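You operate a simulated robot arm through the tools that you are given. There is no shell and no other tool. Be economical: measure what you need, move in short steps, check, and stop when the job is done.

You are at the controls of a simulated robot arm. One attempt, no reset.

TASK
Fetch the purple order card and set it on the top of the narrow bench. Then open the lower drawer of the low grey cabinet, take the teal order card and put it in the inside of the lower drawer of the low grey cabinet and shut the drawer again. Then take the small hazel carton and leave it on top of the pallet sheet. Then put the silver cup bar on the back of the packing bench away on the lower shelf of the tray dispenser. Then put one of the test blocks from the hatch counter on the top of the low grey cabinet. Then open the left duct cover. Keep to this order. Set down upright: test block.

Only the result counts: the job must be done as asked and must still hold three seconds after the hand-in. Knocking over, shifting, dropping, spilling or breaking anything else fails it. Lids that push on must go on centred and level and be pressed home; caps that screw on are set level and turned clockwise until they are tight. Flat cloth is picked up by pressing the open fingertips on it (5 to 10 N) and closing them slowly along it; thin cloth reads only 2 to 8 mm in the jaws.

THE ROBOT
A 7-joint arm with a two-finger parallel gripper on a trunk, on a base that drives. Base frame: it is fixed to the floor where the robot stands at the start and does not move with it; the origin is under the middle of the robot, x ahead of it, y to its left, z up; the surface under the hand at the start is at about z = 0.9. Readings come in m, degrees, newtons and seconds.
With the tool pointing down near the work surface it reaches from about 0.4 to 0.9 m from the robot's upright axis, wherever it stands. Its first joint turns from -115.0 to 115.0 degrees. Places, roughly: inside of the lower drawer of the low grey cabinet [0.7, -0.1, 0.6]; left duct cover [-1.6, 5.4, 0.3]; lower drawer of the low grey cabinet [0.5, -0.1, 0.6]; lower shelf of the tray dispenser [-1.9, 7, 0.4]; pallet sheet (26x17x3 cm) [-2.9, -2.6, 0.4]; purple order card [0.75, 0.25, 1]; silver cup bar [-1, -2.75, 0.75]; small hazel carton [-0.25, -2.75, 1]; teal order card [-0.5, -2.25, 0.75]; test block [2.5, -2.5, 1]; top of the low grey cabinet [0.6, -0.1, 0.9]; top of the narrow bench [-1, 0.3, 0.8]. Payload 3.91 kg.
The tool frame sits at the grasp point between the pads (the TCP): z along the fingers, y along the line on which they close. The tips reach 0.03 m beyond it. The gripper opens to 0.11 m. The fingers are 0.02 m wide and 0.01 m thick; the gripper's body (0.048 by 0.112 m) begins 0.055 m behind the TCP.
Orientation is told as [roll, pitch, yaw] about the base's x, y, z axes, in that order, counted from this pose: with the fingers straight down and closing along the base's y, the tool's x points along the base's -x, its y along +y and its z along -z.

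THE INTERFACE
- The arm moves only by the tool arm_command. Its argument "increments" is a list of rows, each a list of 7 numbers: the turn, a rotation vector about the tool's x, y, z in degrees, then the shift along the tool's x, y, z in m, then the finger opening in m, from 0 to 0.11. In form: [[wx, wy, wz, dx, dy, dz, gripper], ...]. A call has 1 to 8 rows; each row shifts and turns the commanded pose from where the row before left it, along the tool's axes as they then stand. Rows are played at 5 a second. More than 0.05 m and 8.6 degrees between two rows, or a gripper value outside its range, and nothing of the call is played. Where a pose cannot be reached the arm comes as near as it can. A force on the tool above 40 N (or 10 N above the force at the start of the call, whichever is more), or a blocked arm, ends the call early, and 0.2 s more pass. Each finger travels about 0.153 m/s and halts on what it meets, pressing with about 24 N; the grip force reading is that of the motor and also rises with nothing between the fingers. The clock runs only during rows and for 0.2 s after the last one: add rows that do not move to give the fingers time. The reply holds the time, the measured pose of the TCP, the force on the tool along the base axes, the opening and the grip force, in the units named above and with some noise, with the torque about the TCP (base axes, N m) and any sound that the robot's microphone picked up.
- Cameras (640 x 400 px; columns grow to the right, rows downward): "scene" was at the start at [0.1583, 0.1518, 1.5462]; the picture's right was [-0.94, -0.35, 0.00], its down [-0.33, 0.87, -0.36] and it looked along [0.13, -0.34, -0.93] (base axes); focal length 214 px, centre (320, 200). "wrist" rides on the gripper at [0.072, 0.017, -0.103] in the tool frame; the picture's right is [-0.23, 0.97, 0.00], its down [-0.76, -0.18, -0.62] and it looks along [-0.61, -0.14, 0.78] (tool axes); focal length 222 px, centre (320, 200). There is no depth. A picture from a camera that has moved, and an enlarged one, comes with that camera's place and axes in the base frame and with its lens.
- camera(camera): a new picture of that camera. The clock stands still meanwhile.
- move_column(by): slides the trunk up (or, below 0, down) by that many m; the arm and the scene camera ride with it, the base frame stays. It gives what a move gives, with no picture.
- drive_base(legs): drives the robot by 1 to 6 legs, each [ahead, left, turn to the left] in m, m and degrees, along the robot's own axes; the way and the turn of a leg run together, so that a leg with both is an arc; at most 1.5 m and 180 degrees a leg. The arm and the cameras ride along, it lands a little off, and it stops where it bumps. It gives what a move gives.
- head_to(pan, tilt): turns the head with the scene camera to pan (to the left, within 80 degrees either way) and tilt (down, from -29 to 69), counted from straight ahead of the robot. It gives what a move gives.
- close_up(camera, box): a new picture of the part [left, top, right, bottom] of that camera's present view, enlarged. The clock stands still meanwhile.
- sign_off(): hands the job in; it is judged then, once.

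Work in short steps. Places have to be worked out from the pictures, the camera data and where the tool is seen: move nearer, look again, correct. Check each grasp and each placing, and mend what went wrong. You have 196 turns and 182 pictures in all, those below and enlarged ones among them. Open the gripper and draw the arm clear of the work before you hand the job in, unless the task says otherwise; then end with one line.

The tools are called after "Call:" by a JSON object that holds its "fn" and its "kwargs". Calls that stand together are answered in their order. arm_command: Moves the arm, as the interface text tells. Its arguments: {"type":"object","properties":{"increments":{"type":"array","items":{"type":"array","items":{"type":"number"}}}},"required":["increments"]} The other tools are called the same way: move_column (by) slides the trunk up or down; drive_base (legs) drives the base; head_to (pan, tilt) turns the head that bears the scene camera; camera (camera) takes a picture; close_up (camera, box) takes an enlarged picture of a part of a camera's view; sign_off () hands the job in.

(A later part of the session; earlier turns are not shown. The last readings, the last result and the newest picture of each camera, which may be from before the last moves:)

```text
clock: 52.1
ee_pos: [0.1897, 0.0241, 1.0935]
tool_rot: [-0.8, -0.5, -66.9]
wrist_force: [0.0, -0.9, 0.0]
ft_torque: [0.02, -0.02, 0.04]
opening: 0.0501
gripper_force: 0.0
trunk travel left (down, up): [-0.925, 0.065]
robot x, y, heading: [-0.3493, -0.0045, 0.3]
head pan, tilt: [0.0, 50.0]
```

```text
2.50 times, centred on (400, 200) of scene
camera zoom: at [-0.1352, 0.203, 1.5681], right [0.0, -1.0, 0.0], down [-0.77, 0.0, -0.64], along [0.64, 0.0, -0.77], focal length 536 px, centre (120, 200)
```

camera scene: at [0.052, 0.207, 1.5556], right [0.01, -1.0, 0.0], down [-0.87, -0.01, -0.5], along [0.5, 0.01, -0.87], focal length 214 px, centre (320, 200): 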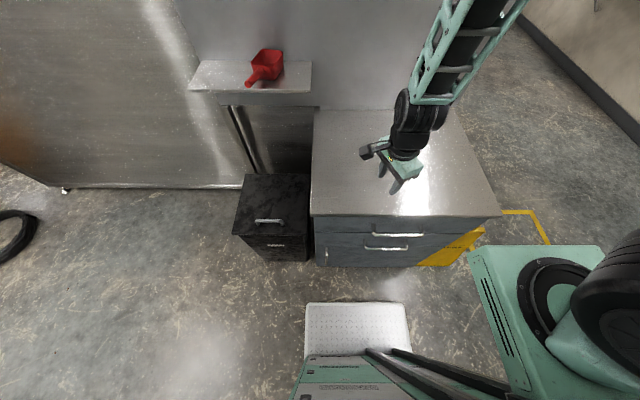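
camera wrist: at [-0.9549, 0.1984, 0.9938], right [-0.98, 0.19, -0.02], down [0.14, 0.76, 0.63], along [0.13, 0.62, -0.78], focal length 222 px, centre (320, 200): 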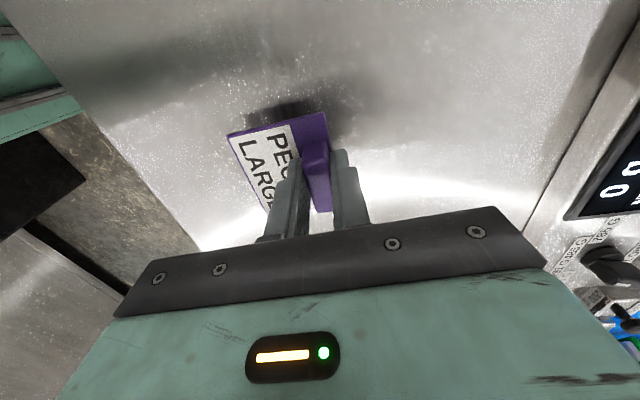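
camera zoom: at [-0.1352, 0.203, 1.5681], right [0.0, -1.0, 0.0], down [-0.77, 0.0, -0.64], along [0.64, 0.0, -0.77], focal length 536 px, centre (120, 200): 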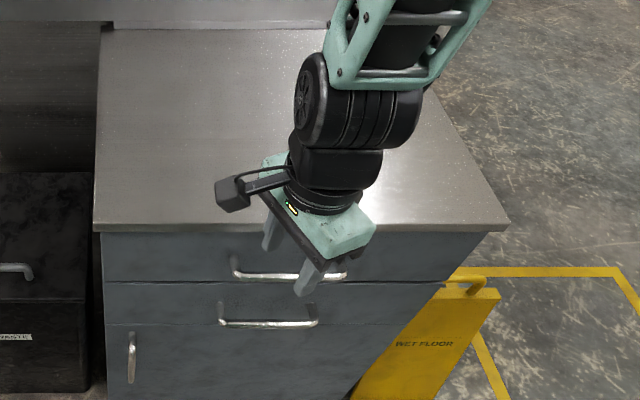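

Lower drawer spans z≈0.60–0.75 with a horizontal bar handle at about (0.32, -0.07, 0.67). I'll grip it with the tool pointing forward, closing vertically: first turn the tool.

Call:
{"fn": "arm_command", "kwargs": {"increments": [[0, 0, 7.7, 0, 0, 0, 0.08], [0, 0, 7.7, 0, 0, 0, 0.08], [0, 0, 7.7, 0, 0, 0, 0.08], [-8.2, 0, 0, 0, 0, 0, 0.08], [-8.2, 0, 0, 0, 0, 0, 0.08], [-8.2, 0, 0, 0, 0, 0, 0.08], [-8.2, 0, 0, 0, 0, 0, 0.08], [-8.2, 0, 0, 0, 0, 0, 0.08]]}}

Call:
{"fn": "arm_command", "kwargs": {"increments": [[-8.2, 0, 0, 0, 0, 0, 0.08], [-8.2, 0, 0, 0, 0, 0, 0.08], [-8.2, 0, 0, 0, 0, 0, 0.08], [-8.2, 0, 0, 0, 0, 0, 0.08], [-8.2, 0, 0, 0, 0, 0, 0.08], [-7.0, 0, 0, 0, 0, 0, 0.08], [0, 0, 0, 0, 0, 0, 0.08]]}}

Call:
{"fn": "move_column", "kwargs": {"by": -0.4}}

Call:
{"fn": "camera", "kwargs": {"camera": "wrist"}}

Call:
{"fn": "camera", "kwargs": {"camera": "scene"}}

```text
clock: 53.9
ee_pos: [0.2083, 0.0364, 1.0862]
tool_rot: [40.4, -0.6, -90.1]
wrist_force: [0.2, 0.6, 0.1]
ft_torque: [0.03, 0.0, 0.04]
opening: 0.08
gripper_force: 0.1
out of reach, approached as far as the arm can: row 7, 8
trunk travel left (down, up): [-0.925, 0.065]
robot x, y, heading: [-0.3478, -0.004, 0.2]
head pan, tilt: [0.0, 50.0]
```

```text
clock: 55.5
ee_pos: [0.2129, 0.04, 1.0831]
tool_rot: [88.4, -0.6, -90.0]
wrist_force: [0.1, 0.0, -0.1]
ft_torque: [0.0, 0.02, -0.02]
opening: 0.0801
gripper_force: 0.0
out of reach, approached as far as the arm can: row 1
trunk travel left (down, up): [-0.925, 0.065]
robot x, y, heading: [-0.3436, -0.0013, -0.1]
head pan, tilt: [0.0, 50.0]
```

```text
clock: 59.3
ee_pos: [0.2127, 0.0408, 0.6826]
tool_rot: [88.3, -0.7, -90.1]
wrist_force: [-0.3, 0.0, 0.5]
ft_torque: [0.02, 0.0, -0.01]
opening: 0.0801
gripper_force: 0.0
trunk travel left (down, up): [-0.525, 0.465]
robot x, y, heading: [-0.3495, -0.0022, -0.2]
head pan, tilt: [0.0, 50.0]
```

```text
144 pictures are left
camera wrist: at [0.1092, 0.1133, 0.7022], right [0.03, -0.21, 0.98], down [-0.63, -0.76, -0.15], along [0.78, -0.61, -0.16], focal length 222 px, centre (320, 200)
```

wrist: 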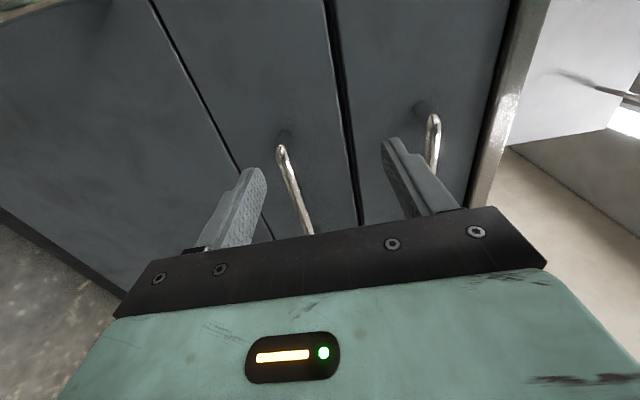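

```text
143 pictures are left
camera scene: at [-0.1352, 0.203, 1.1682], right [0.0, -1.0, 0.0], down [-0.77, 0.0, -0.64], along [0.64, 0.0, -0.77], focal length 214 px, centre (320, 200)
```

scene: 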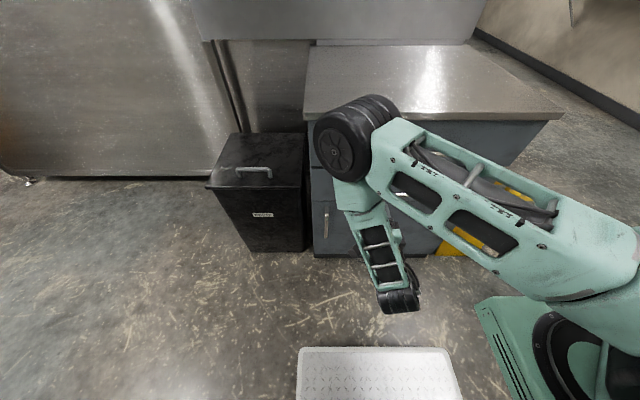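

Handle bar measured at x≈0.316, z≈0.634. Align laterally and vertically, then approach partway.

Call:
{"fn": "arm_command", "kwargs": {"increments": [[0, 0, 0, -0.04, -0.024, 0, 0.08], [0, 0, 0, -0.04, -0.024, 0, 0.08], [0, 0, 0, -0.02, 0, 0.025, 0.08], [0, 0, 0, 0, 0, 0.025, 0.08], [0, 0, 0, 0, 0, 0, 0.08]]}}

Call:
{"fn": "camera", "kwargs": {"camera": "wrist"}}

```text
clock: 60.5
ee_pos: [0.2609, -0.0604, 0.6351]
tool_rot: [88.3, -0.6, -90.1]
wrist_force: [0.9, -0.1, 0.8]
ft_torque: [0.0, 0.01, -0.01]
opening: 0.08
gripper_force: 0.0
trunk travel left (down, up): [-0.525, 0.465]
robot x, y, heading: [-0.3483, 0.0007, -0.3]
head pan, tilt: [0.0, 50.0]
```

```text
142 pictures are left
camera wrist: at [0.157, 0.0125, 0.6538], right [0.03, -0.21, 0.98], down [-0.63, -0.76, -0.15], along [0.78, -0.61, -0.16], focal length 222 px, centre (320, 200)
```

wrist: 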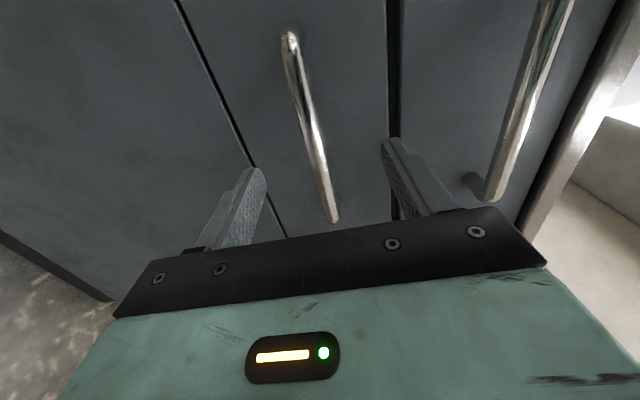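

Bar at z≈0.630, centre y≈-0.066. Advance and close.

Call:
{"fn": "arm_command", "kwargs": {"increments": [[0, 0, 0, -0.005, -0.004, 0.025, 0.08], [0, 0, 0, 0, 0, 0.02, 0.08], [0, 0, 0, 0, 0, 0, 0.05], [0, 0, 0, 0, 0, 0, 0.02], [0, 0, 0, 0, 0, 0, 0.0], [0, 0, 0, 0, 0, 0, 0.0]]}}

Call:
{"fn": "camera", "kwargs": {"camera": "wrist"}}

```text
clock: 61.9
ee_pos: [0.3056, -0.0663, 0.6308]
tool_rot: [88.4, -0.7, -90.1]
wrist_force: [-0.4, 0.0, -0.2]
ft_torque: [-0.01, 0.0, 0.02]
opening: 0.0
gripper_force: 24.3
trunk travel left (down, up): [-0.525, 0.465]
robot x, y, heading: [-0.3538, -0.0029, 0.1]
head pan, tilt: [0.0, 50.0]
```

```text
141 pictures are left
camera wrist: at [0.2021, 0.0074, 0.649], right [0.03, -0.21, 0.98], down [-0.63, -0.76, -0.15], along [0.78, -0.61, -0.16], focal length 222 px, centre (320, 200)
```

wrist: 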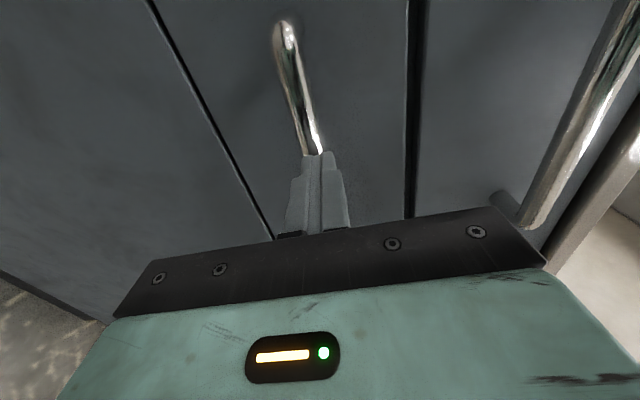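

The bar is slightly farther (x≈0.345). Open, advance 35 mm, close again.

Call:
{"fn": "arm_command", "kwargs": {"increments": [[0, 0, 0, 0, 0, -0.01, 0.06], [0, 0, 0, 0, 0, -0.01, 0.06], [0, 0, 0, 0, 0, 0.03, 0.06], [0, 0, 0, 0, 0, 0.022, 0.06], [0, 0, 0, 0, 0, 0, 0.03], [0, 0, 0, 0, 0, 0, 0.0], [0, 0, 0, 0, 0, 0, 0.0], [0, 0, 0, 0, 0, 0, 0.0]]}}

Call:
{"fn": "camera", "kwargs": {"camera": "wrist"}}

```text
clock: 63.8
ee_pos: [0.3371, -0.0659, 0.6258]
tool_rot: [87.6, -0.6, -90.1]
wrist_force: [3.8, -0.7, -13.6]
ft_torque: [0.66, 0.23, 0.12]
opening: 0.0176
gripper_force: 45.2
trunk travel left (down, up): [-0.525, 0.465]
robot x, y, heading: [-0.3521, -0.0015, 0.4]
head pan, tilt: [0.0, 50.0]
stopped in row 8: the force on the tool passed its limit at 41 N (the readings are from after the stop); the commanded pose is now the measured one
```

```text
140 pictures are left
camera wrist: at [0.2339, 0.0071, 0.6456], right [0.04, -0.22, 0.98], down [-0.63, -0.76, -0.14], along [0.77, -0.61, -0.17], focal length 222 px, centre (320, 200)
```

wrist: 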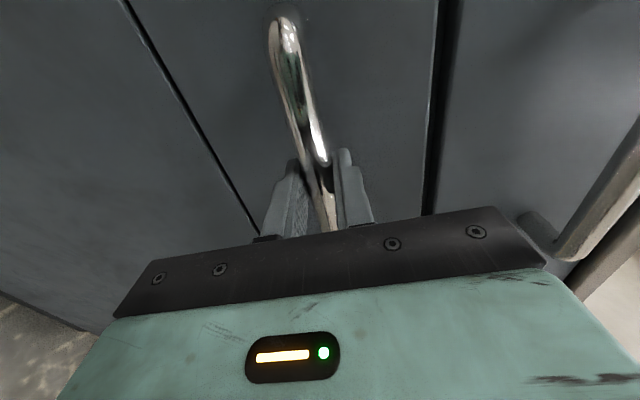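

Bar gripped (17 mm). Relieve the vertical load and pull out.

Call:
{"fn": "arm_command", "kwargs": {"increments": [[0, 0, 0, 0, -0.002, 0, 0.0], [0, 0, 0, 0, 0, -0.02, 0.0], [0, 0, 0, 0, 0, -0.02, 0.0], [0, 0, 0, 0, 0, -0.02, 0.0], [0, 0, 0, 0, 0, -0.02, 0.0], [0, 0, 0, 0, 0, 0, 0.0]]}}

Call:
{"fn": "camera", "kwargs": {"camera": "wrist"}}

```text
clock: 65.2
ee_pos: [0.2576, -0.0655, 0.6254]
tool_rot: [87.4, -0.4, -90.1]
wrist_force: [-0.8, -2.9, -39.9]
ft_torque: [0.65, 0.32, 0.35]
opening: 0.0177
gripper_force: 45.4
trunk travel left (down, up): [-0.525, 0.465]
robot x, y, heading: [-0.3515, 0.0032, 0.2]
head pan, tilt: [0.0, 50.0]
```

```text
139 pictures are left
camera wrist: at [0.1542, 0.0069, 0.6461], right [0.04, -0.22, 0.97], down [-0.63, -0.76, -0.14], along [0.77, -0.61, -0.17], focal length 222 px, centre (320, 200)
```

wrist: 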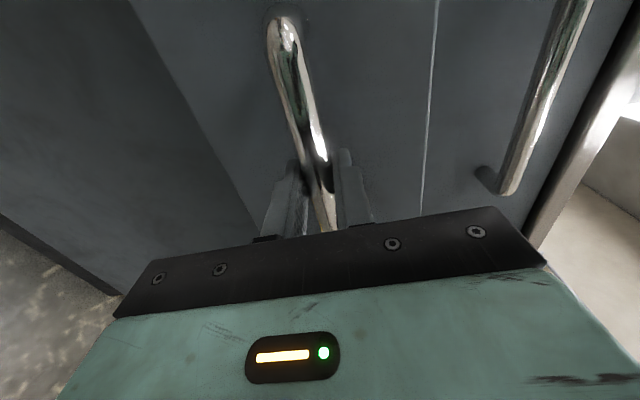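

Drawer follows. There is a vertical load of 40 N; test whether raising relieves it.

Call:
{"fn": "arm_command", "kwargs": {"increments": [[0, 0, 0, 0, 0.003, 0, 0.0], [0, 0, 0, 0, 0, 0, 0.0]]}}

```text
clock: 65.6
ee_pos: [0.2562, -0.066, 0.6258]
tool_rot: [86.8, -0.4, -90.2]
wrist_force: [0.3, -2.2, -16.5]
ft_torque: [0.44, 0.32, 0.08]
opening: 0.0177
gripper_force: 45.0
trunk travel left (down, up): [-0.525, 0.465]
robot x, y, heading: [-0.35, -0.0012, 0.2]
head pan, tilt: [0.0, 50.0]
stopped in row 1: the force on the tool passed its limit at 55 N (the readings are from after the stop); the commanded pose is now the measured one
```

Tool is tilted ~3°, so pulling along it lifts. I compensate while pulling further.

Call:
{"fn": "arm_command", "kwargs": {"increments": [[0, 0, 0, 0, -0.0015, 0, 0.0], [0, 0, 0, 0, -0.0017, -0.03, 0.0], [0, 0, 0, 0, -0.0017, -0.03, 0.0], [0, 0, 0, 0, -0.0017, -0.03, 0.0], [0, 0, 0, 0, -0.0017, -0.03, 0.0], [0, 0, 0, 0, 0, 0, 0.0]]}}

Call:
{"fn": "camera", "kwargs": {"camera": "scene"}}

```text
clock: 67.0
ee_pos: [0.1377, -0.0669, 0.6249]
tool_rot: [87.4, -0.6, -90.2]
wrist_force: [0.2, -17.2, 4.6]
ft_torque: [0.56, -0.05, -0.29]
opening: 0.0178
gripper_force: 45.3
trunk travel left (down, up): [-0.525, 0.465]
robot x, y, heading: [-0.3525, -0.0001, -0.1]
head pan, tilt: [0.0, 50.0]
```

```text
138 pictures are left
camera scene: at [-0.1354, 0.2025, 1.1684], right [0.0, -1.0, 0.0], down [-0.77, 0.0, -0.64], along [0.64, 0.0, -0.77], focal length 214 px, centre (320, 200)
```

scene: 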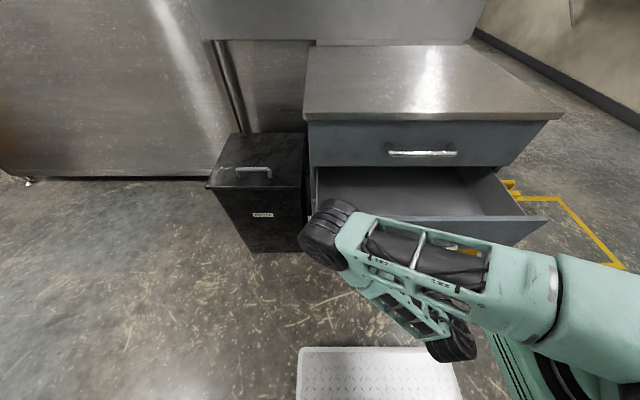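

Drawer is open ~20 cm with room inside. Release the handle and back off.

Call:
{"fn": "arm_command", "kwargs": {"increments": [[0, 0, 0, 0, 0, 0, 0.03], [0, 0, 0, 0, 0, 0, 0.06], [0, 0, 0, 0, -0.001, -0.02, 0.06], [0, 0, 0, 0, -0.002, -0.03, 0.06], [0, 0, 0, 0, -0.002, -0.02, 0.06], [0, 0, 0, 0, 0, 0, 0.06]]}}

Call:
{"fn": "camera", "kwargs": {"camera": "wrist"}}

```text
clock: 68.4
ee_pos: [0.0664, -0.0662, 0.6233]
tool_rot: [87.2, -0.5, -90.1]
wrist_force: [0.0, 0.0, 0.0]
ft_torque: [0.0, 0.01, -0.03]
opening: 0.0601
gripper_force: 0.1
trunk travel left (down, up): [-0.525, 0.465]
robot x, y, heading: [-0.3511, 0.0011, 0.1]
head pan, tilt: [0.0, 50.0]
```

```text
137 pictures are left
camera wrist: at [-0.0365, 0.0073, 0.6441], right [0.05, -0.22, 0.97], down [-0.63, -0.76, -0.14], along [0.77, -0.61, -0.17], focal length 222 px, centre (320, 200)
```

wrist: 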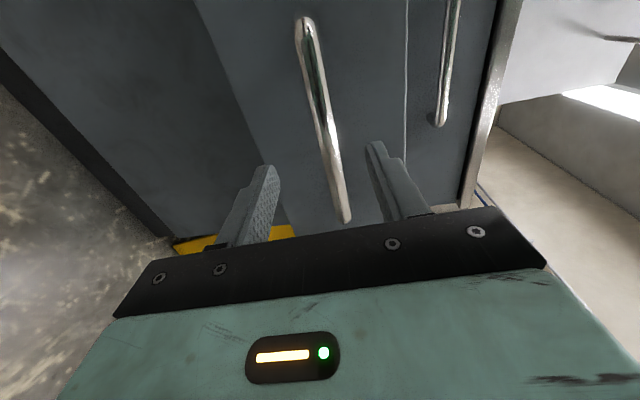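

Raise the column and turn the tool back down.

Call:
{"fn": "move_column", "kwargs": {"by": 0.4}}

Call:
{"fn": "arm_command", "kwargs": {"increments": [[8.0, 0, 0, 0, 0.01, 0, 0.06], [8.0, 0, 0, 0, 0.01, 0, 0.06], [8.0, 0, 0, 0, 0.01, 0, 0.06], [8.0, 0, 0, 0, 0.02, 0, 0.06], [8.0, 0, 0, 0, 0.02, 0, 0.06], [8.0, 0, 0, 0, 0.02, 0, 0.06], [8.0, 0, 0, 0, 0.02, 0, 0.06], [8.0, 0, 0, 0, 0.02, 0, 0.06]]}}

Call:
{"fn": "arm_command", "kwargs": {"increments": [[8.0, 0, 0, 0, 0, 0, 0.06], [8.0, 0, 0, 0, 0, 0, 0.06], [7.2, 0, 0, 0, 0, 0, 0.06], [0, 0, 0, 0, 0, 0, 0.06]]}}

Call:
{"fn": "camera", "kwargs": {"camera": "scene"}}

```text
clock: 72.2
ee_pos: [0.0665, -0.0657, 1.0235]
tool_rot: [87.2, -0.3, -90.1]
wrist_force: [0.0, 0.1, 0.2]
ft_torque: [0.01, 0.01, 0.01]
opening: 0.0602
gripper_force: 0.1
trunk travel left (down, up): [-0.925, 0.065]
robot x, y, heading: [-0.3512, -0.0017, 0.1]
head pan, tilt: [0.0, 50.0]
```

```text
clock: 74.0
ee_pos: [0.1641, -0.0203, 0.9863]
tool_rot: [23.0, -0.5, -90.0]
wrist_force: [-0.8, 0.3, -0.3]
ft_torque: [-0.02, -0.05, -0.01]
opening: 0.06
gripper_force: 0.0
out of reach, approached as far as the arm can: row 2, 3, 4, 5, 6
trunk travel left (down, up): [-0.925, 0.065]
robot x, y, heading: [-0.3506, -0.0016, 0.2]
head pan, tilt: [0.0, 50.0]
```

```text
clock: 75.0
ee_pos: [0.1646, -0.0216, 0.9854]
tool_rot: [0.0, -0.5, -90.1]
wrist_force: [-0.4, 0.6, 0.6]
ft_torque: [-0.01, 0.01, -0.02]
opening: 0.0601
gripper_force: 0.0
trunk travel left (down, up): [-0.925, 0.065]
robot x, y, heading: [-0.3539, -0.0026, 0.2]
head pan, tilt: [0.0, 50.0]
```

```text
136 pictures are left
camera scene: at [-0.1352, 0.203, 1.5682], right [0.0, -1.0, 0.0], down [-0.77, 0.0, -0.64], along [0.64, 0.0, -0.77], focal length 214 px, centre (320, 200)
```

scene: 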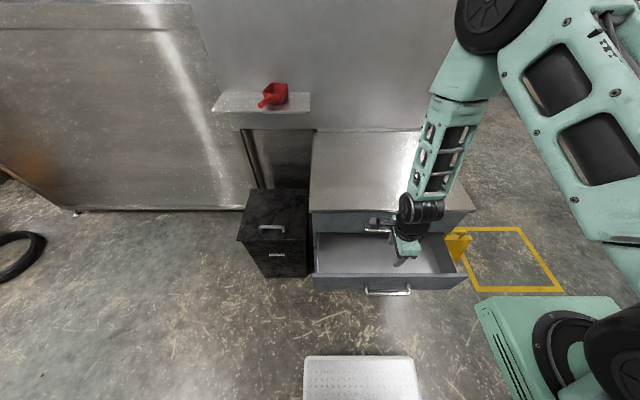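

Drawer is open. Look to the right before strafing away.

Call:
{"fn": "head_to", "kwargs": {"pan": -80, "tilt": 35}}

Call:
{"fn": "camera", "kwargs": {"camera": "scene"}}

```text
clock: 76.5
ee_pos: [0.1644, -0.02, 0.9855]
tool_rot: [0.0, -0.4, -90.3]
wrist_force: [0.3, 0.3, 0.1]
ft_torque: [-0.01, 0.01, -0.01]
opening: 0.06
gripper_force: 0.1
trunk travel left (down, up): [-0.925, 0.065]
robot x, y, heading: [-0.3524, -0.0029, 0.1]
head pan, tilt: [-80.0, 35.0]
```

```text
135 pictures are left
camera scene: at [-0.1968, 0.1162, 1.5899], right [-0.98, -0.18, 0.0], down [-0.1, 0.56, -0.82], along [0.14, -0.81, -0.57], focal length 214 px, centre (320, 200)
```

scene: 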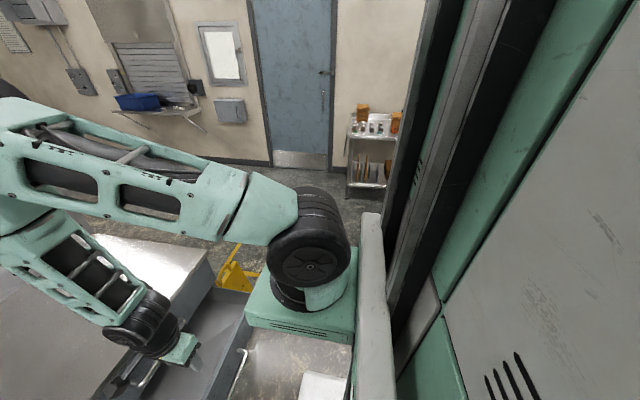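

Floor is clear. Strafe right 0.9 m, then turn to face -y.

Call:
{"fn": "drive_base", "kwargs": {"legs": [[0, -0.9, 0], [0, 0, -90]]}}

Call:
{"fn": "head_to", "kwargs": {"pan": 0, "tilt": 35}}

Call:
{"fn": "camera", "kwargs": {"camera": "scene"}}

Call:
{"fn": "head_to", "kwargs": {"pan": -50, "tilt": 35}}

Call:
{"fn": "camera", "kwargs": {"camera": "scene"}}

```text
clock: 85.1
ee_pos: [-0.362, -1.423, 0.9854]
tool_rot: [-0.1, -0.5, -179.3]
wrist_force: [0.0, 0.1, 0.1]
ft_torque: [0.04, 0.04, 0.0]
opening: 0.06
gripper_force: 0.0
trunk travel left (down, up): [-0.925, 0.065]
robot x, y, heading: [-0.3465, -0.9082, -89.3]
head pan, tilt: [-80.0, 35.0]
```

```text
clock: 86.6
ee_pos: [-0.3615, -1.4228, 0.9848]
tool_rot: [0.0, -0.5, -179.3]
wrist_force: [0.3, -0.8, -0.3]
ft_torque: [-0.01, -0.02, -0.03]
opening: 0.0602
gripper_force: 0.0
trunk travel left (down, up): [-0.925, 0.065]
robot x, y, heading: [-0.3489, -0.9123, -89.2]
head pan, tilt: [0.0, 35.0]
```

```text
134 pictures are left
camera scene: at [-0.1444, -1.136, 1.5899], right [-1.0, -0.01, 0.0], down [-0.01, 0.57, -0.82], along [0.01, -0.82, -0.57], focal length 214 px, centre (320, 200)
```

scene: 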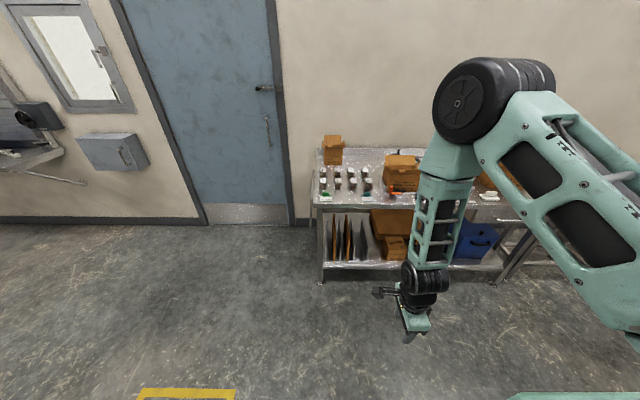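

```text
clock: 87.8
ee_pos: [-0.3623, -1.4231, 0.9858]
tool_rot: [0.0, -0.6, -179.2]
wrist_force: [0.1, -0.5, 0.2]
ft_torque: [-0.01, 0.01, 0.02]
opening: 0.0598
gripper_force: 0.1
trunk travel left (down, up): [-0.925, 0.065]
robot x, y, heading: [-0.3502, -0.9064, -89.2]
head pan, tilt: [-50.0, 35.0]
```

```text
133 pictures are left
camera scene: at [-0.2122, -1.1056, 1.5899], right [-0.66, 0.76, 0.0], down [0.43, 0.38, -0.82], along [-0.62, -0.54, -0.57], focal length 214 px, centre (320, 200)
```

scene: 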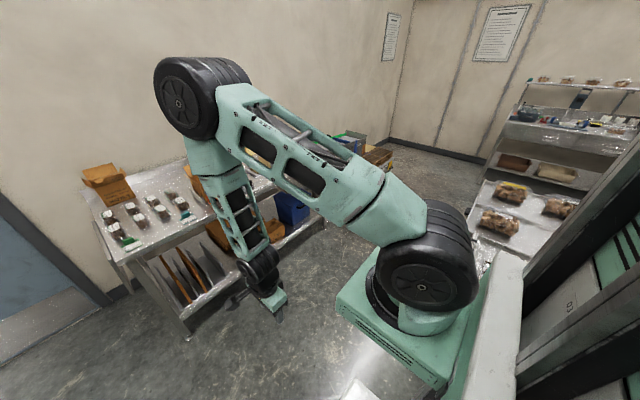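

Zoom on the packing bench.

Call:
{"fn": "head_to", "kwargs": {"pan": -15, "tilt": 35}}

Call:
{"fn": "close_up", "kwargs": {"camera": "scene", "box": [230, 100, 480, 256]}}

```text
clock: 88.8
ee_pos: [-0.3618, -1.4217, 0.9858]
tool_rot: [0.0, -0.5, -179.3]
wrist_force: [0.2, 0.6, 0.5]
ft_torque: [-0.01, 0.03, 0.01]
opening: 0.0599
gripper_force: 0.0
trunk travel left (down, up): [-0.925, 0.065]
robot x, y, heading: [-0.3512, -0.9116, -88.9]
head pan, tilt: [-15.0, 35.0]
```

```text
2.56 times, centred on (355, 178) of scene
camera zoom: at [-0.1673, -1.1333, 1.5899], right [-0.97, 0.24, 0.0], down [0.14, 0.56, -0.82], along [-0.2, -0.79, -0.57], focal length 549 px, centre (230, 256)
```

zoom: 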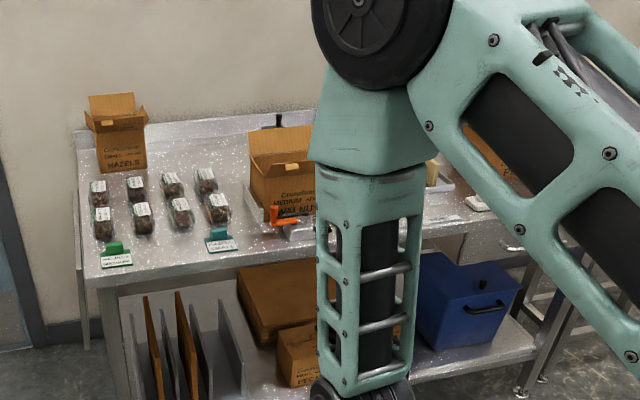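

Teal card is at about (-0.43, -2.27). Drive forward 0.5 m and look down at it.

Call:
{"fn": "drive_base", "kwargs": {"legs": [[0.5, -0.1, -1.0]]}}

Call:
{"fn": "head_to", "kwargs": {"pan": 0, "tilt": 45}}

Call:
{"fn": "camera", "kwargs": {"camera": "scene"}}

Call:
{"fn": "camera", "kwargs": {"camera": "wrist"}}

```text
clock: 91.8
ee_pos: [-0.4701, -1.9208, 0.9864]
tool_rot: [0.0, -0.5, 179.7]
wrist_force: [0.1, 0.4, -0.2]
ft_torque: [0.01, 0.05, 0.01]
opening: 0.0602
gripper_force: 0.0
trunk travel left (down, up): [-0.925, 0.065]
robot x, y, heading: [-0.4464, -1.4059, -90.1]
head pan, tilt: [-15.0, 35.0]
```

```text
clock: 92.6
ee_pos: [-0.468, -1.9228, 0.9872]
tool_rot: [0.0, -0.5, 179.7]
wrist_force: [-0.5, -0.4, 1.0]
ft_torque: [0.01, 0.01, -0.02]
opening: 0.0599
gripper_force: 0.0
trunk travel left (down, up): [-0.925, 0.065]
robot x, y, heading: [-0.446, -1.411, -90.0]
head pan, tilt: [0.0, 45.0]
```

```text
131 pictures are left
camera scene: at [-0.2461, -1.6326, 1.5751], right [-1.0, 0.0, 0.0], down [0.0, 0.71, -0.71], along [0.0, -0.71, -0.71], focal length 214 px, centre (320, 200)
```

scene: 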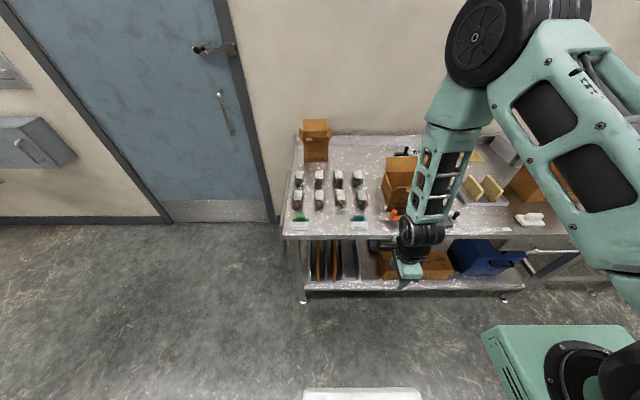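

```text
130 pictures are left
camera wrist: at [-0.396, -1.9391, 1.0882], right [-0.23, -0.97, 0.0], down [-0.75, 0.18, 0.63], along [-0.61, 0.14, -0.78], focal length 222 px, centre (320, 200)
```

wrist: 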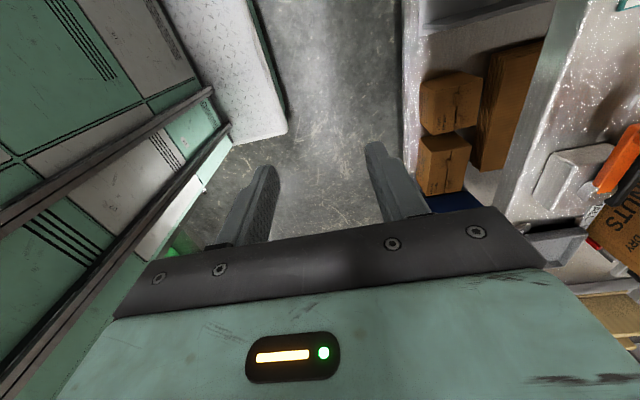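

Call:
{"fn": "close_up", "kwargs": {"camera": "scene", "box": [275, 140, 435, 250]}}

Call:
{"fn": "close_up", "kwargs": {"camera": "scene", "box": [335, 205, 385, 240]}}

```text
3.64 times, centred on (355, 195) of scene
camera zoom: at [-0.2461, -1.6326, 1.5751], right [-1.0, 0.0, 0.0], down [0.0, 0.71, -0.71], along [0.0, -0.71, -0.71], focal length 780 px, centre (193, 218)
```

zoom: 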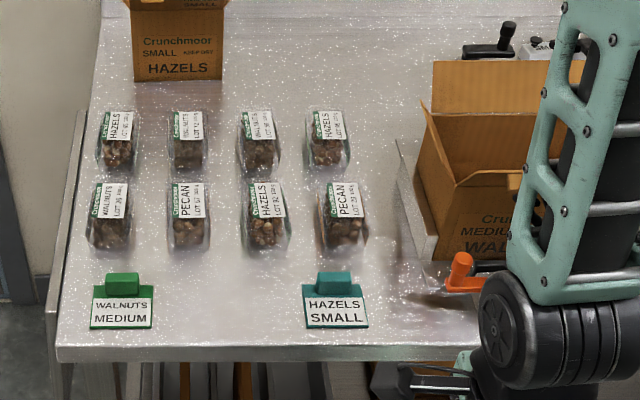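

```text
11.43 times, centred on (360, 222) of scene
camera zoom: at [-0.2461, -1.6326, 1.5751], right [-1.0, 0.0, 0.0], down [0.0, 0.71, -0.71], along [0.0, -0.71, -0.71], focal length 2451 px, centre (-137, -57)
```

zoom: 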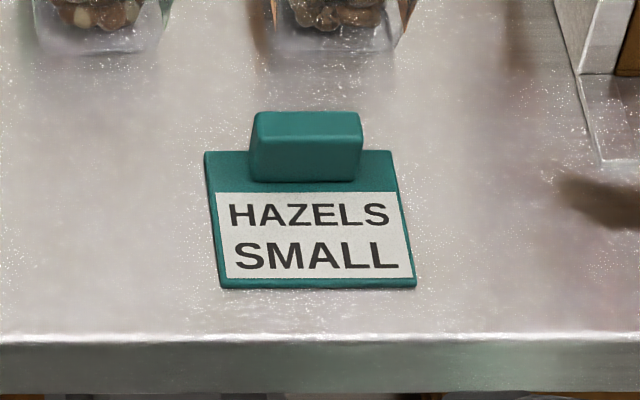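

The table/card plane looks to be z≈0.865; tab centre ≈(-0.407, -2.216). Bags stand close behind, so I'll grip the tab across its width, arm-wise (closing along x), keeping the hand clear. Turn the tool first.

Call:
{"fn": "arm_command", "kwargs": {"increments": [[0, 0, -8.3, 0, 0, -0.01, 0.08], [0, 0, -8.3, 0, 0, -0.01, 0.08], [0, 0, -8.3, 0, 0, -0.01, 0.08], [0, 0, -8.3, 0, 0, -0.01, 0.08], [0, 0, -8.3, 0, 0, -0.01, 0.08], [0, 0, -8.3, 0, 0, -0.01, 0.08], [0, 0, -8.3, 0, 0, 0, 0.08], [0, 0, -8.3, 0, 0, 0, 0.08]]}}

Call:
{"fn": "arm_command", "kwargs": {"increments": [[0, 0, -8.3, 0, 0, 0, 0.08], [0, 0, -8.3, 0, 0, 0, 0.08], [0, 0, -6.7, 0, 0, 0, 0.08], [0, 0, 0, -0.045, 0.012, 0, 0.08], [0, 0, 0, -0.045, 0.012, 0, 0.08], [0, 0, 0, -0.045, 0.012, 0, 0.08], [0, 0, 0, -0.045, 0.012, 0, 0.08], [0, 0, 0, -0.045, 0.012, 0, 0.08]]}}

Call:
{"fn": "camera", "kwargs": {"camera": "wrist"}}

Call:
{"fn": "close_up", "kwargs": {"camera": "scene", "box": [310, 165, 410, 240]}}

```text
clock: 94.4
ee_pos: [-0.4671, -1.9216, 1.0463]
tool_rot: [-0.5, -0.2, -113.8]
wrist_force: [-1.2, 0.0, -0.7]
ft_torque: [0.0, -0.01, 0.03]
opening: 0.0798
gripper_force: 0.0
trunk travel left (down, up): [-0.925, 0.065]
robot x, y, heading: [-0.4493, -1.4066, -90.1]
head pan, tilt: [0.0, 45.0]
```

```text
clock: 96.2
ee_pos: [-0.4093, -2.1478, 1.044]
tool_rot: [-0.5, 0.0, -90.6]
wrist_force: [0.1, 0.2, 0.4]
ft_torque: [-0.01, 0.01, 0.03]
opening: 0.08
gripper_force: 0.0
trunk travel left (down, up): [-0.925, 0.065]
robot x, y, heading: [-0.4456, -1.4091, -90.1]
head pan, tilt: [0.0, 45.0]
```

```text
127 pictures are left
camera wrist: at [-0.3917, -2.0758, 1.147], right [0.97, -0.24, -0.01], down [-0.18, -0.76, 0.62], along [-0.16, -0.61, -0.78], focal length 222 px, centre (320, 200)
```

wrist: 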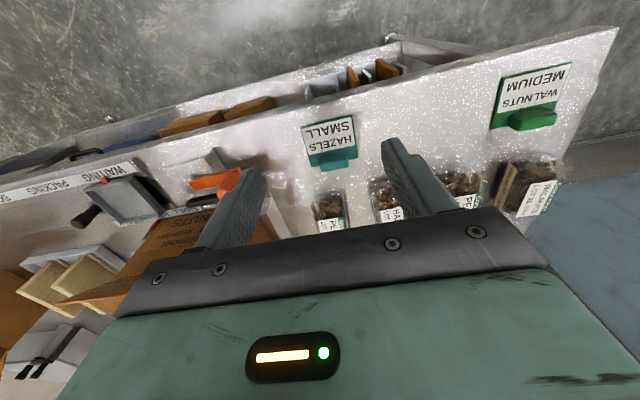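

```text
5.33 times, centred on (360, 202) of scene
camera zoom: at [-0.2461, -1.6322, 1.5751], right [-1.0, 0.0, 0.0], down [0.0, 0.71, -0.71], along [0.0, -0.71, -0.71], focal length 1144 px, centre (107, 187)
```

zoom: 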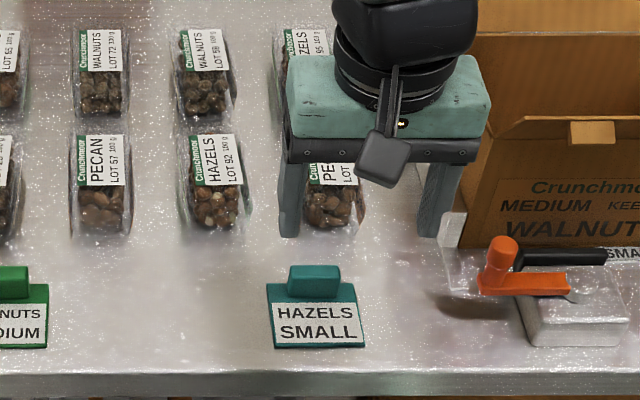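

Triangulated tab: (-0.411, -2.228), mid-height z≈0.876. Move above and descend to 0.935.

Call:
{"fn": "arm_command", "kwargs": {"increments": [[0, 0, 0, -0.04, -0.001, 0, 0.07], [0, 0, 0, -0.04, -0.001, 0, 0.07], [0, 0, 0, 0, 0, 0.04, 0.07], [0, 0, 0, 0, 0, 0.04, 0.07], [0, 0, 0, 0, 0, 0.028, 0.07], [0, 0, 0, 0, 0, 0, 0.07]]}}

Call:
{"fn": "camera", "kwargs": {"camera": "wrist"}}

Call:
{"fn": "close_up", "kwargs": {"camera": "scene", "box": [320, 180, 400, 240]}}

```text
clock: 97.6
ee_pos: [-0.415, -2.2271, 0.9363]
tool_rot: [-0.5, 0.0, -90.6]
wrist_force: [-0.3, -0.1, 0.4]
ft_torque: [-0.02, 0.03, 0.02]
opening: 0.0699
gripper_force: 0.0
trunk travel left (down, up): [-0.925, 0.065]
robot x, y, heading: [-0.4492, -1.4051, -89.8]
head pan, tilt: [0.0, 45.0]
```

```text
125 pictures are left
camera wrist: at [-0.3963, -2.155, 1.0401], right [0.97, -0.24, -0.01], down [-0.18, -0.76, 0.63], along [-0.16, -0.61, -0.78], focal length 222 px, centre (320, 200)
```

wrist: 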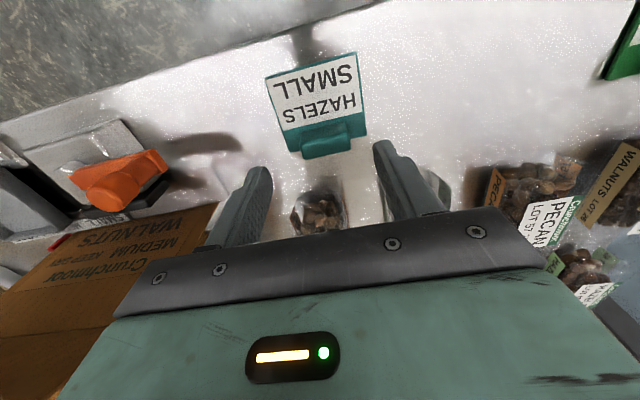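

```text
6.67 times, centred on (360, 210) of scene
camera zoom: at [-0.246, -1.6327, 1.575], right [-1.0, 0.0, 0.0], down [0.0, 0.71, -0.71], along [0.0, -0.71, -0.71], focal length 1430 px, centre (53, 133)
```

zoom: 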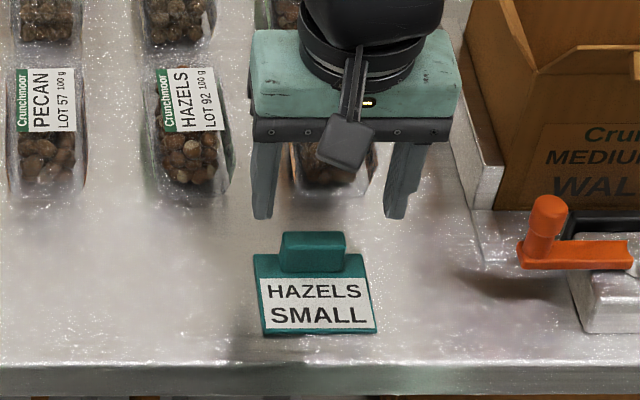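

Shift 9 mm in +x to centre and descend slowly to just above the plate.

Call:
{"fn": "arm_command", "kwargs": {"increments": [[0, 0, 0, 0, 0.009, 0.015, 0.07], [0, 0, 0, 0, 0, 0.015, 0.07], [0, 0, 0, 0, 0, 0.005, 0.07], [0, 0, 0, 0, 0, 0.003, 0.07], [0, 0, 0, 0, 0, 0, 0.07]]}}

Call:
{"fn": "close_up", "kwargs": {"camera": "scene", "box": [330, 190, 390, 240]}}

Call:
{"fn": "close_up", "kwargs": {"camera": "wrist", "box": [200, 40, 440, 240]}}

```text
clock: 98.8
ee_pos: [-0.4053, -2.2267, 0.8987]
tool_rot: [-0.6, 0.0, -90.5]
wrist_force: [0.3, 0.4, 0.5]
ft_torque: [0.01, -0.01, -0.01]
opening: 0.07
gripper_force: 0.1
trunk travel left (down, up): [-0.925, 0.065]
robot x, y, heading: [-0.4483, -1.408, -89.9]
head pan, tilt: [0.0, 45.0]
```

```text
8.00 times, centred on (360, 215) of scene
camera zoom: at [-0.246, -1.6326, 1.5751], right [-1.0, 0.0, 0.0], down [0.0, 0.71, -0.71], along [0.0, -0.71, -0.71], focal length 1716 px, centre (0, 80)
```

zoom: 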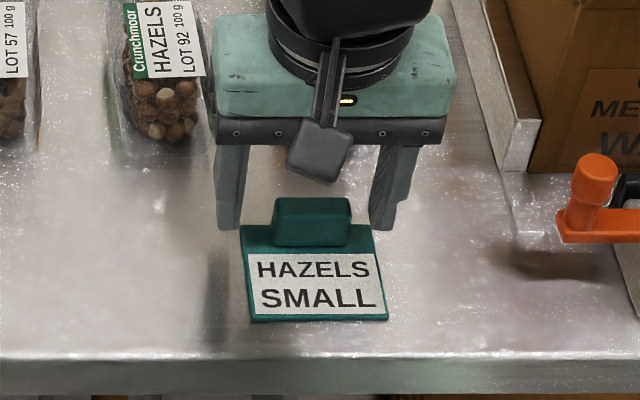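

```text
2.00 times, centred on (320, 140) of wrist
camera zoom: at [-0.388, -2.1553, 1.002], right [0.97, -0.24, -0.01], down [-0.18, -0.76, 0.63], along [-0.16, -0.61, -0.78], focal length 444 px, centre (320, 320)
```

zoom: 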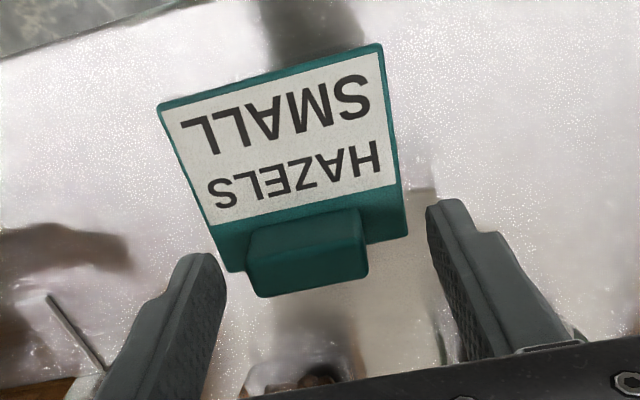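

Well placed. Close on the tab.

Call:
{"fn": "arm_command", "kwargs": {"increments": [[0, 0, 0, 0.003, 0, 0.002, 0.07], [0, 0, 0, 0, 0, 0, 0.05], [0, 0, 0, 0, 0, 0, 0.03], [0, 0, 0, 0, 0, 0, 0.0], [0, 0, 0, 0, 0, 0, 0.0]]}}

Call:
{"fn": "close_up", "kwargs": {"camera": "scene", "box": [330, 190, 390, 240]}}

```text
clock: 100.0
ee_pos: [-0.406, -2.2246, 0.8972]
tool_rot: [-0.6, 0.0, -90.7]
wrist_force: [0.7, -0.2, 0.4]
ft_torque: [-0.05, 0.0, -0.03]
opening: 0.0386
gripper_force: 23.8
trunk travel left (down, up): [-0.925, 0.065]
robot x, y, heading: [-0.4492, -1.406, -89.9]
head pan, tilt: [0.0, 45.0]
```

```text
8.00 times, centred on (360, 215) of scene
camera zoom: at [-0.246, -1.6326, 1.5751], right [-1.0, 0.0, 0.0], down [0.0, 0.71, -0.71], along [0.0, -0.71, -0.71], focal length 1716 px, centre (0, 80)
```

zoom: 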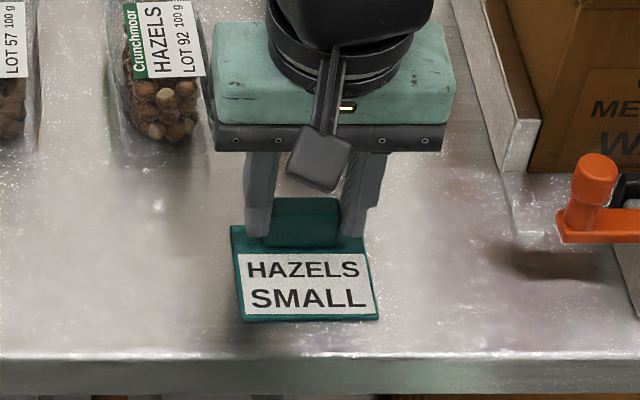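

Gripped (39 mm). Drag it gently toward the table edge, where it will come off without a straight pull.

Call:
{"fn": "arm_command", "kwargs": {"increments": [[0, 0, 0, 0.008, 0, 0, 0.0], [0, 0, 0, 0.008, 0, 0, 0.0], [0, 0, 0, 0.008, 0, 0, 0.0], [0, 0, 0, 0.008, 0, 0, 0.0], [0, 0, 0, 0, 0, 0, 0.0]]}}

Call:
{"fn": "close_up", "kwargs": {"camera": "scene", "box": [330, 190, 390, 240]}}

```text
clock: 101.2
ee_pos: [-0.4046, -2.1929, 0.897]
tool_rot: [-0.5, 0.0, -90.6]
wrist_force: [-0.1, 0.0, 0.2]
ft_torque: [-0.02, -0.02, 0.0]
opening: 0.0389
gripper_force: 23.8
trunk travel left (down, up): [-0.925, 0.065]
robot x, y, heading: [-0.4482, -1.4089, -90.2]
head pan, tilt: [0.0, 45.0]
```

```text
8.00 times, centred on (360, 215) of scene
camera zoom: at [-0.246, -1.6325, 1.5751], right [-1.0, 0.0, 0.0], down [0.0, 0.71, -0.71], along [0.0, -0.71, -0.71], focal length 1716 px, centre (0, 80)
```

zoom: 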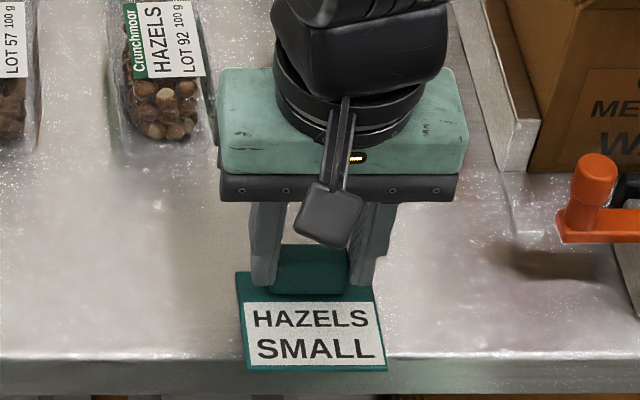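

It slides with almost no force. Now try a slow lift.

Call:
{"fn": "arm_command", "kwargs": {"increments": [[0, 0, 0, 0, 0, -0.004, 0.0], [0, 0, 0, 0, 0, -0.004, 0.0], [0, 0, 0, 0, 0, -0.006, 0.0], [0, 0, 0, 0, 0, -0.008, 0.0], [0, 0, 0, 0, 0, -0.01, 0.0], [0, 0, 0, 0, 0, 0, 0.0]]}}

Call:
{"fn": "camera", "kwargs": {"camera": "wrist"}}

```text
clock: 102.6
ee_pos: [-0.4068, -2.1919, 0.9286]
tool_rot: [-0.4, 0.1, -90.6]
wrist_force: [-0.8, 0.0, -0.3]
ft_torque: [0.02, -0.01, 0.03]
opening: 0.0387
gripper_force: 23.9
trunk travel left (down, up): [-0.925, 0.065]
robot x, y, heading: [-0.447, -1.4101, -90.2]
head pan, tilt: [0.0, 45.0]
```

```text
119 pictures are left
camera wrist: at [-0.3874, -2.1198, 1.0324], right [0.97, -0.24, -0.01], down [-0.18, -0.76, 0.63], along [-0.16, -0.61, -0.78], focal length 222 px, centre (320, 200)
```

wrist: 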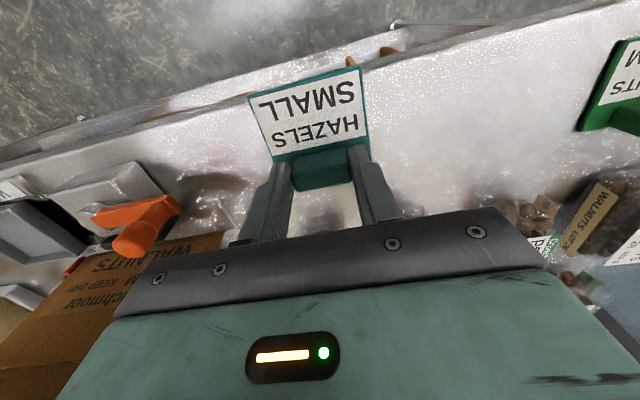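

Held well. Lift and retract, then drive back to the drawer.

Call:
{"fn": "arm_command", "kwargs": {"increments": [[0, 0, 0, 0, 0, -0.03, 0.0], [0, 0, 0, 0, 0, -0.03, 0.0], [0, 0, 0, 0, 0, -0.03, 0.0], [0, 0, 0, 0, 0, -0.03, 0.0], [0, 0, 0, 0.04, 0, 0, 0.0], [0, 0, 0, 0.04, 0, 0, 0.0], [0, 0, 0, 0.04, 0, 0, 0.0], [0, 0, 0, 0.04, 0, 0, 0.0]]}}

Call:
{"fn": "drive_base", "kwargs": {"legs": [[-0.5, -0.08, 0], [0, 0, 90], [0, 0.9, 0]]}}

Call:
{"fn": "head_to", "kwargs": {"pan": -10, "tilt": 60}}

Call:
{"fn": "camera", "kwargs": {"camera": "scene"}}

```text
clock: 104.4
ee_pos: [-0.4019, -2.0325, 1.0483]
tool_rot: [-0.5, 0.0, -90.5]
wrist_force: [-0.2, -0.6, -0.9]
ft_torque: [-0.02, -0.01, -0.01]
opening: 0.0385
gripper_force: 24.0
trunk travel left (down, up): [-0.925, 0.065]
robot x, y, heading: [-0.4466, -1.4094, -90.2]
head pan, tilt: [0.0, 45.0]
```

```text
clock: 114.4
ee_pos: [0.0899, -0.1612, 1.0477]
tool_rot: [-0.5, 0.0, 6.3]
wrist_force: [-0.6, 0.6, 0.2]
ft_torque: [-0.03, 0.04, -0.01]
opening: 0.0385
gripper_force: 24.0
trunk travel left (down, up): [-0.925, 0.065]
robot x, y, heading: [-0.5229, -0.2837, 6.9]
head pan, tilt: [0.0, 45.0]
stopped in leg 3: the robot was blocked; the commanded pose is now the measured one
```

```text
clock: 115.2
ee_pos: [0.0899, -0.1608, 1.0473]
tool_rot: [-0.5, -0.1, 6.3]
wrist_force: [-0.2, -0.3, -0.3]
ft_torque: [0.02, 0.0, 0.02]
opening: 0.0386
gripper_force: 23.8
trunk travel left (down, up): [-0.925, 0.065]
robot x, y, heading: [-0.5282, -0.284, 7.2]
head pan, tilt: [-10.0, 60.0]
```

```text
118 pictures are left
camera scene: at [-0.3452, -0.0642, 1.5556], right [-0.05, -1.0, 0.0], down [-0.86, 0.05, -0.5], along [0.5, -0.03, -0.87], focal length 214 px, centre (320, 200)
```

scene: 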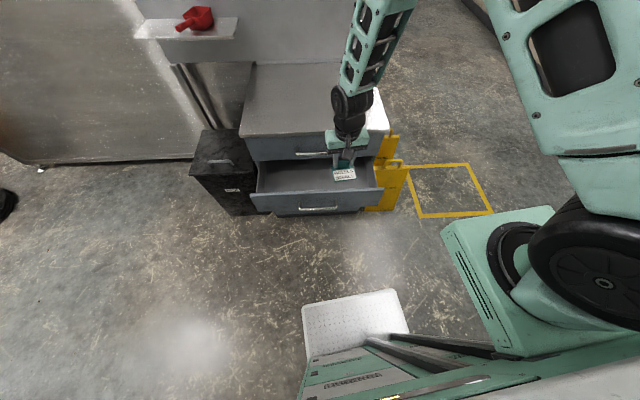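

I offset the wrong way and bumped at x=-0.53. Pull forward first, straighten, then shift left.

Call:
{"fn": "drive_base", "kwargs": {"legs": [[0.17, 0, -6.9], [0, 0.2, 0]]}}

Call:
{"fn": "head_to", "kwargs": {"pan": 0, "tilt": 60}}

Call:
{"fn": "camera", "kwargs": {"camera": "scene"}}

```text
clock: 117.9
ee_pos: [0.2707, -0.0236, 1.049]
tool_rot: [-0.5, 0.0, -0.4]
wrist_force: [-0.1, -0.2, -0.5]
ft_torque: [0.02, 0.02, 0.01]
opening: 0.0388
gripper_force: 24.0
trunk travel left (down, up): [-0.925, 0.065]
robot x, y, heading: [-0.352, -0.0704, -0.1]
head pan, tilt: [-10.0, 60.0]
```

```text
clock: 118.6
ee_pos: [0.2704, -0.0227, 1.049]
tool_rot: [-0.6, 0.0, -0.5]
wrist_force: [0.2, 0.8, 0.2]
ft_torque: [0.0, -0.01, 0.01]
opening: 0.0387
gripper_force: 24.1
trunk travel left (down, up): [-0.925, 0.065]
robot x, y, heading: [-0.3532, -0.0708, -0.2]
head pan, tilt: [0.0, 60.0]
```

```text
117 pictures are left
camera scene: at [-0.1493, 0.1344, 1.5556], right [0.0, -1.0, 0.0], down [-0.87, 0.0, -0.5], along [0.5, 0.0, -0.87], focal length 214 px, centre (320, 200)
```

scene: 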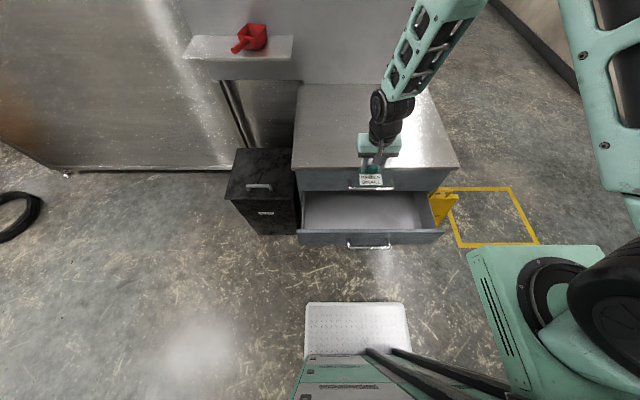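

Position over the open part of the drawer (0.25, -0.05) and lower the column.

Call:
{"fn": "arm_command", "kwargs": {"increments": [[0, 0, 0, 0.02, -0.027, 0, 0.0], [0, 0, 0, 0, 0, 0, 0.0]]}}

Call:
{"fn": "move_column", "kwargs": {"by": -0.27}}

Call:
{"fn": "camera", "kwargs": {"camera": "scene"}}

Call:
{"fn": "camera", "kwargs": {"camera": "wrist"}}

```text
clock: 119.2
ee_pos: [0.2505, -0.0501, 1.0491]
tool_rot: [-0.7, 0.0, -0.5]
wrist_force: [0.1, 0.4, -0.6]
ft_torque: [0.05, 0.01, 0.01]
opening: 0.0384
gripper_force: 24.2
trunk travel left (down, up): [-0.925, 0.065]
robot x, y, heading: [-0.3549, -0.0699, -0.1]
head pan, tilt: [0.0, 60.0]
```

```text
clock: 121.9
ee_pos: [0.2507, -0.0495, 0.7798]
tool_rot: [-0.7, 0.0, -0.5]
wrist_force: [0.0, -0.2, -0.6]
ft_torque: [0.0, 0.02, 0.0]
opening: 0.0388
gripper_force: 23.5
trunk travel left (down, up): [-0.655, 0.335]
robot x, y, heading: [-0.3541, -0.0684, 0.1]
head pan, tilt: [0.0, 60.0]
```

```text
116 pictures are left
camera scene: at [-0.1493, 0.1344, 1.2856], right [0.0, -1.0, 0.0], down [-0.87, 0.0, -0.5], along [0.5, 0.0, -0.87], focal length 214 px, centre (320, 200)
```

scene: 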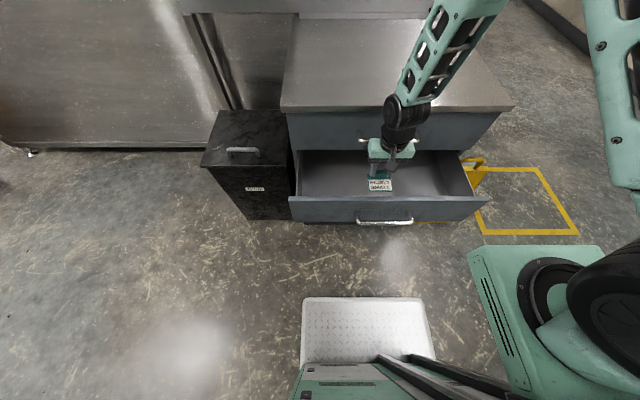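

```text
115 pictures are left
camera wrist: at [0.1772, -0.0311, 0.8818], right [0.24, 0.97, -0.01], down [0.76, -0.18, 0.63], along [0.61, -0.15, -0.78], focal length 222 px, centre (320, 200)
```

wrist: 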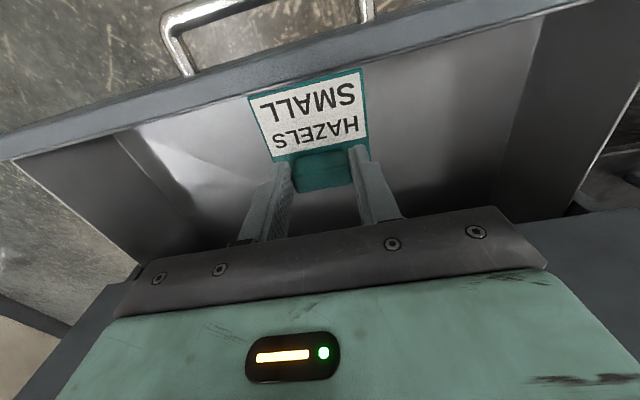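

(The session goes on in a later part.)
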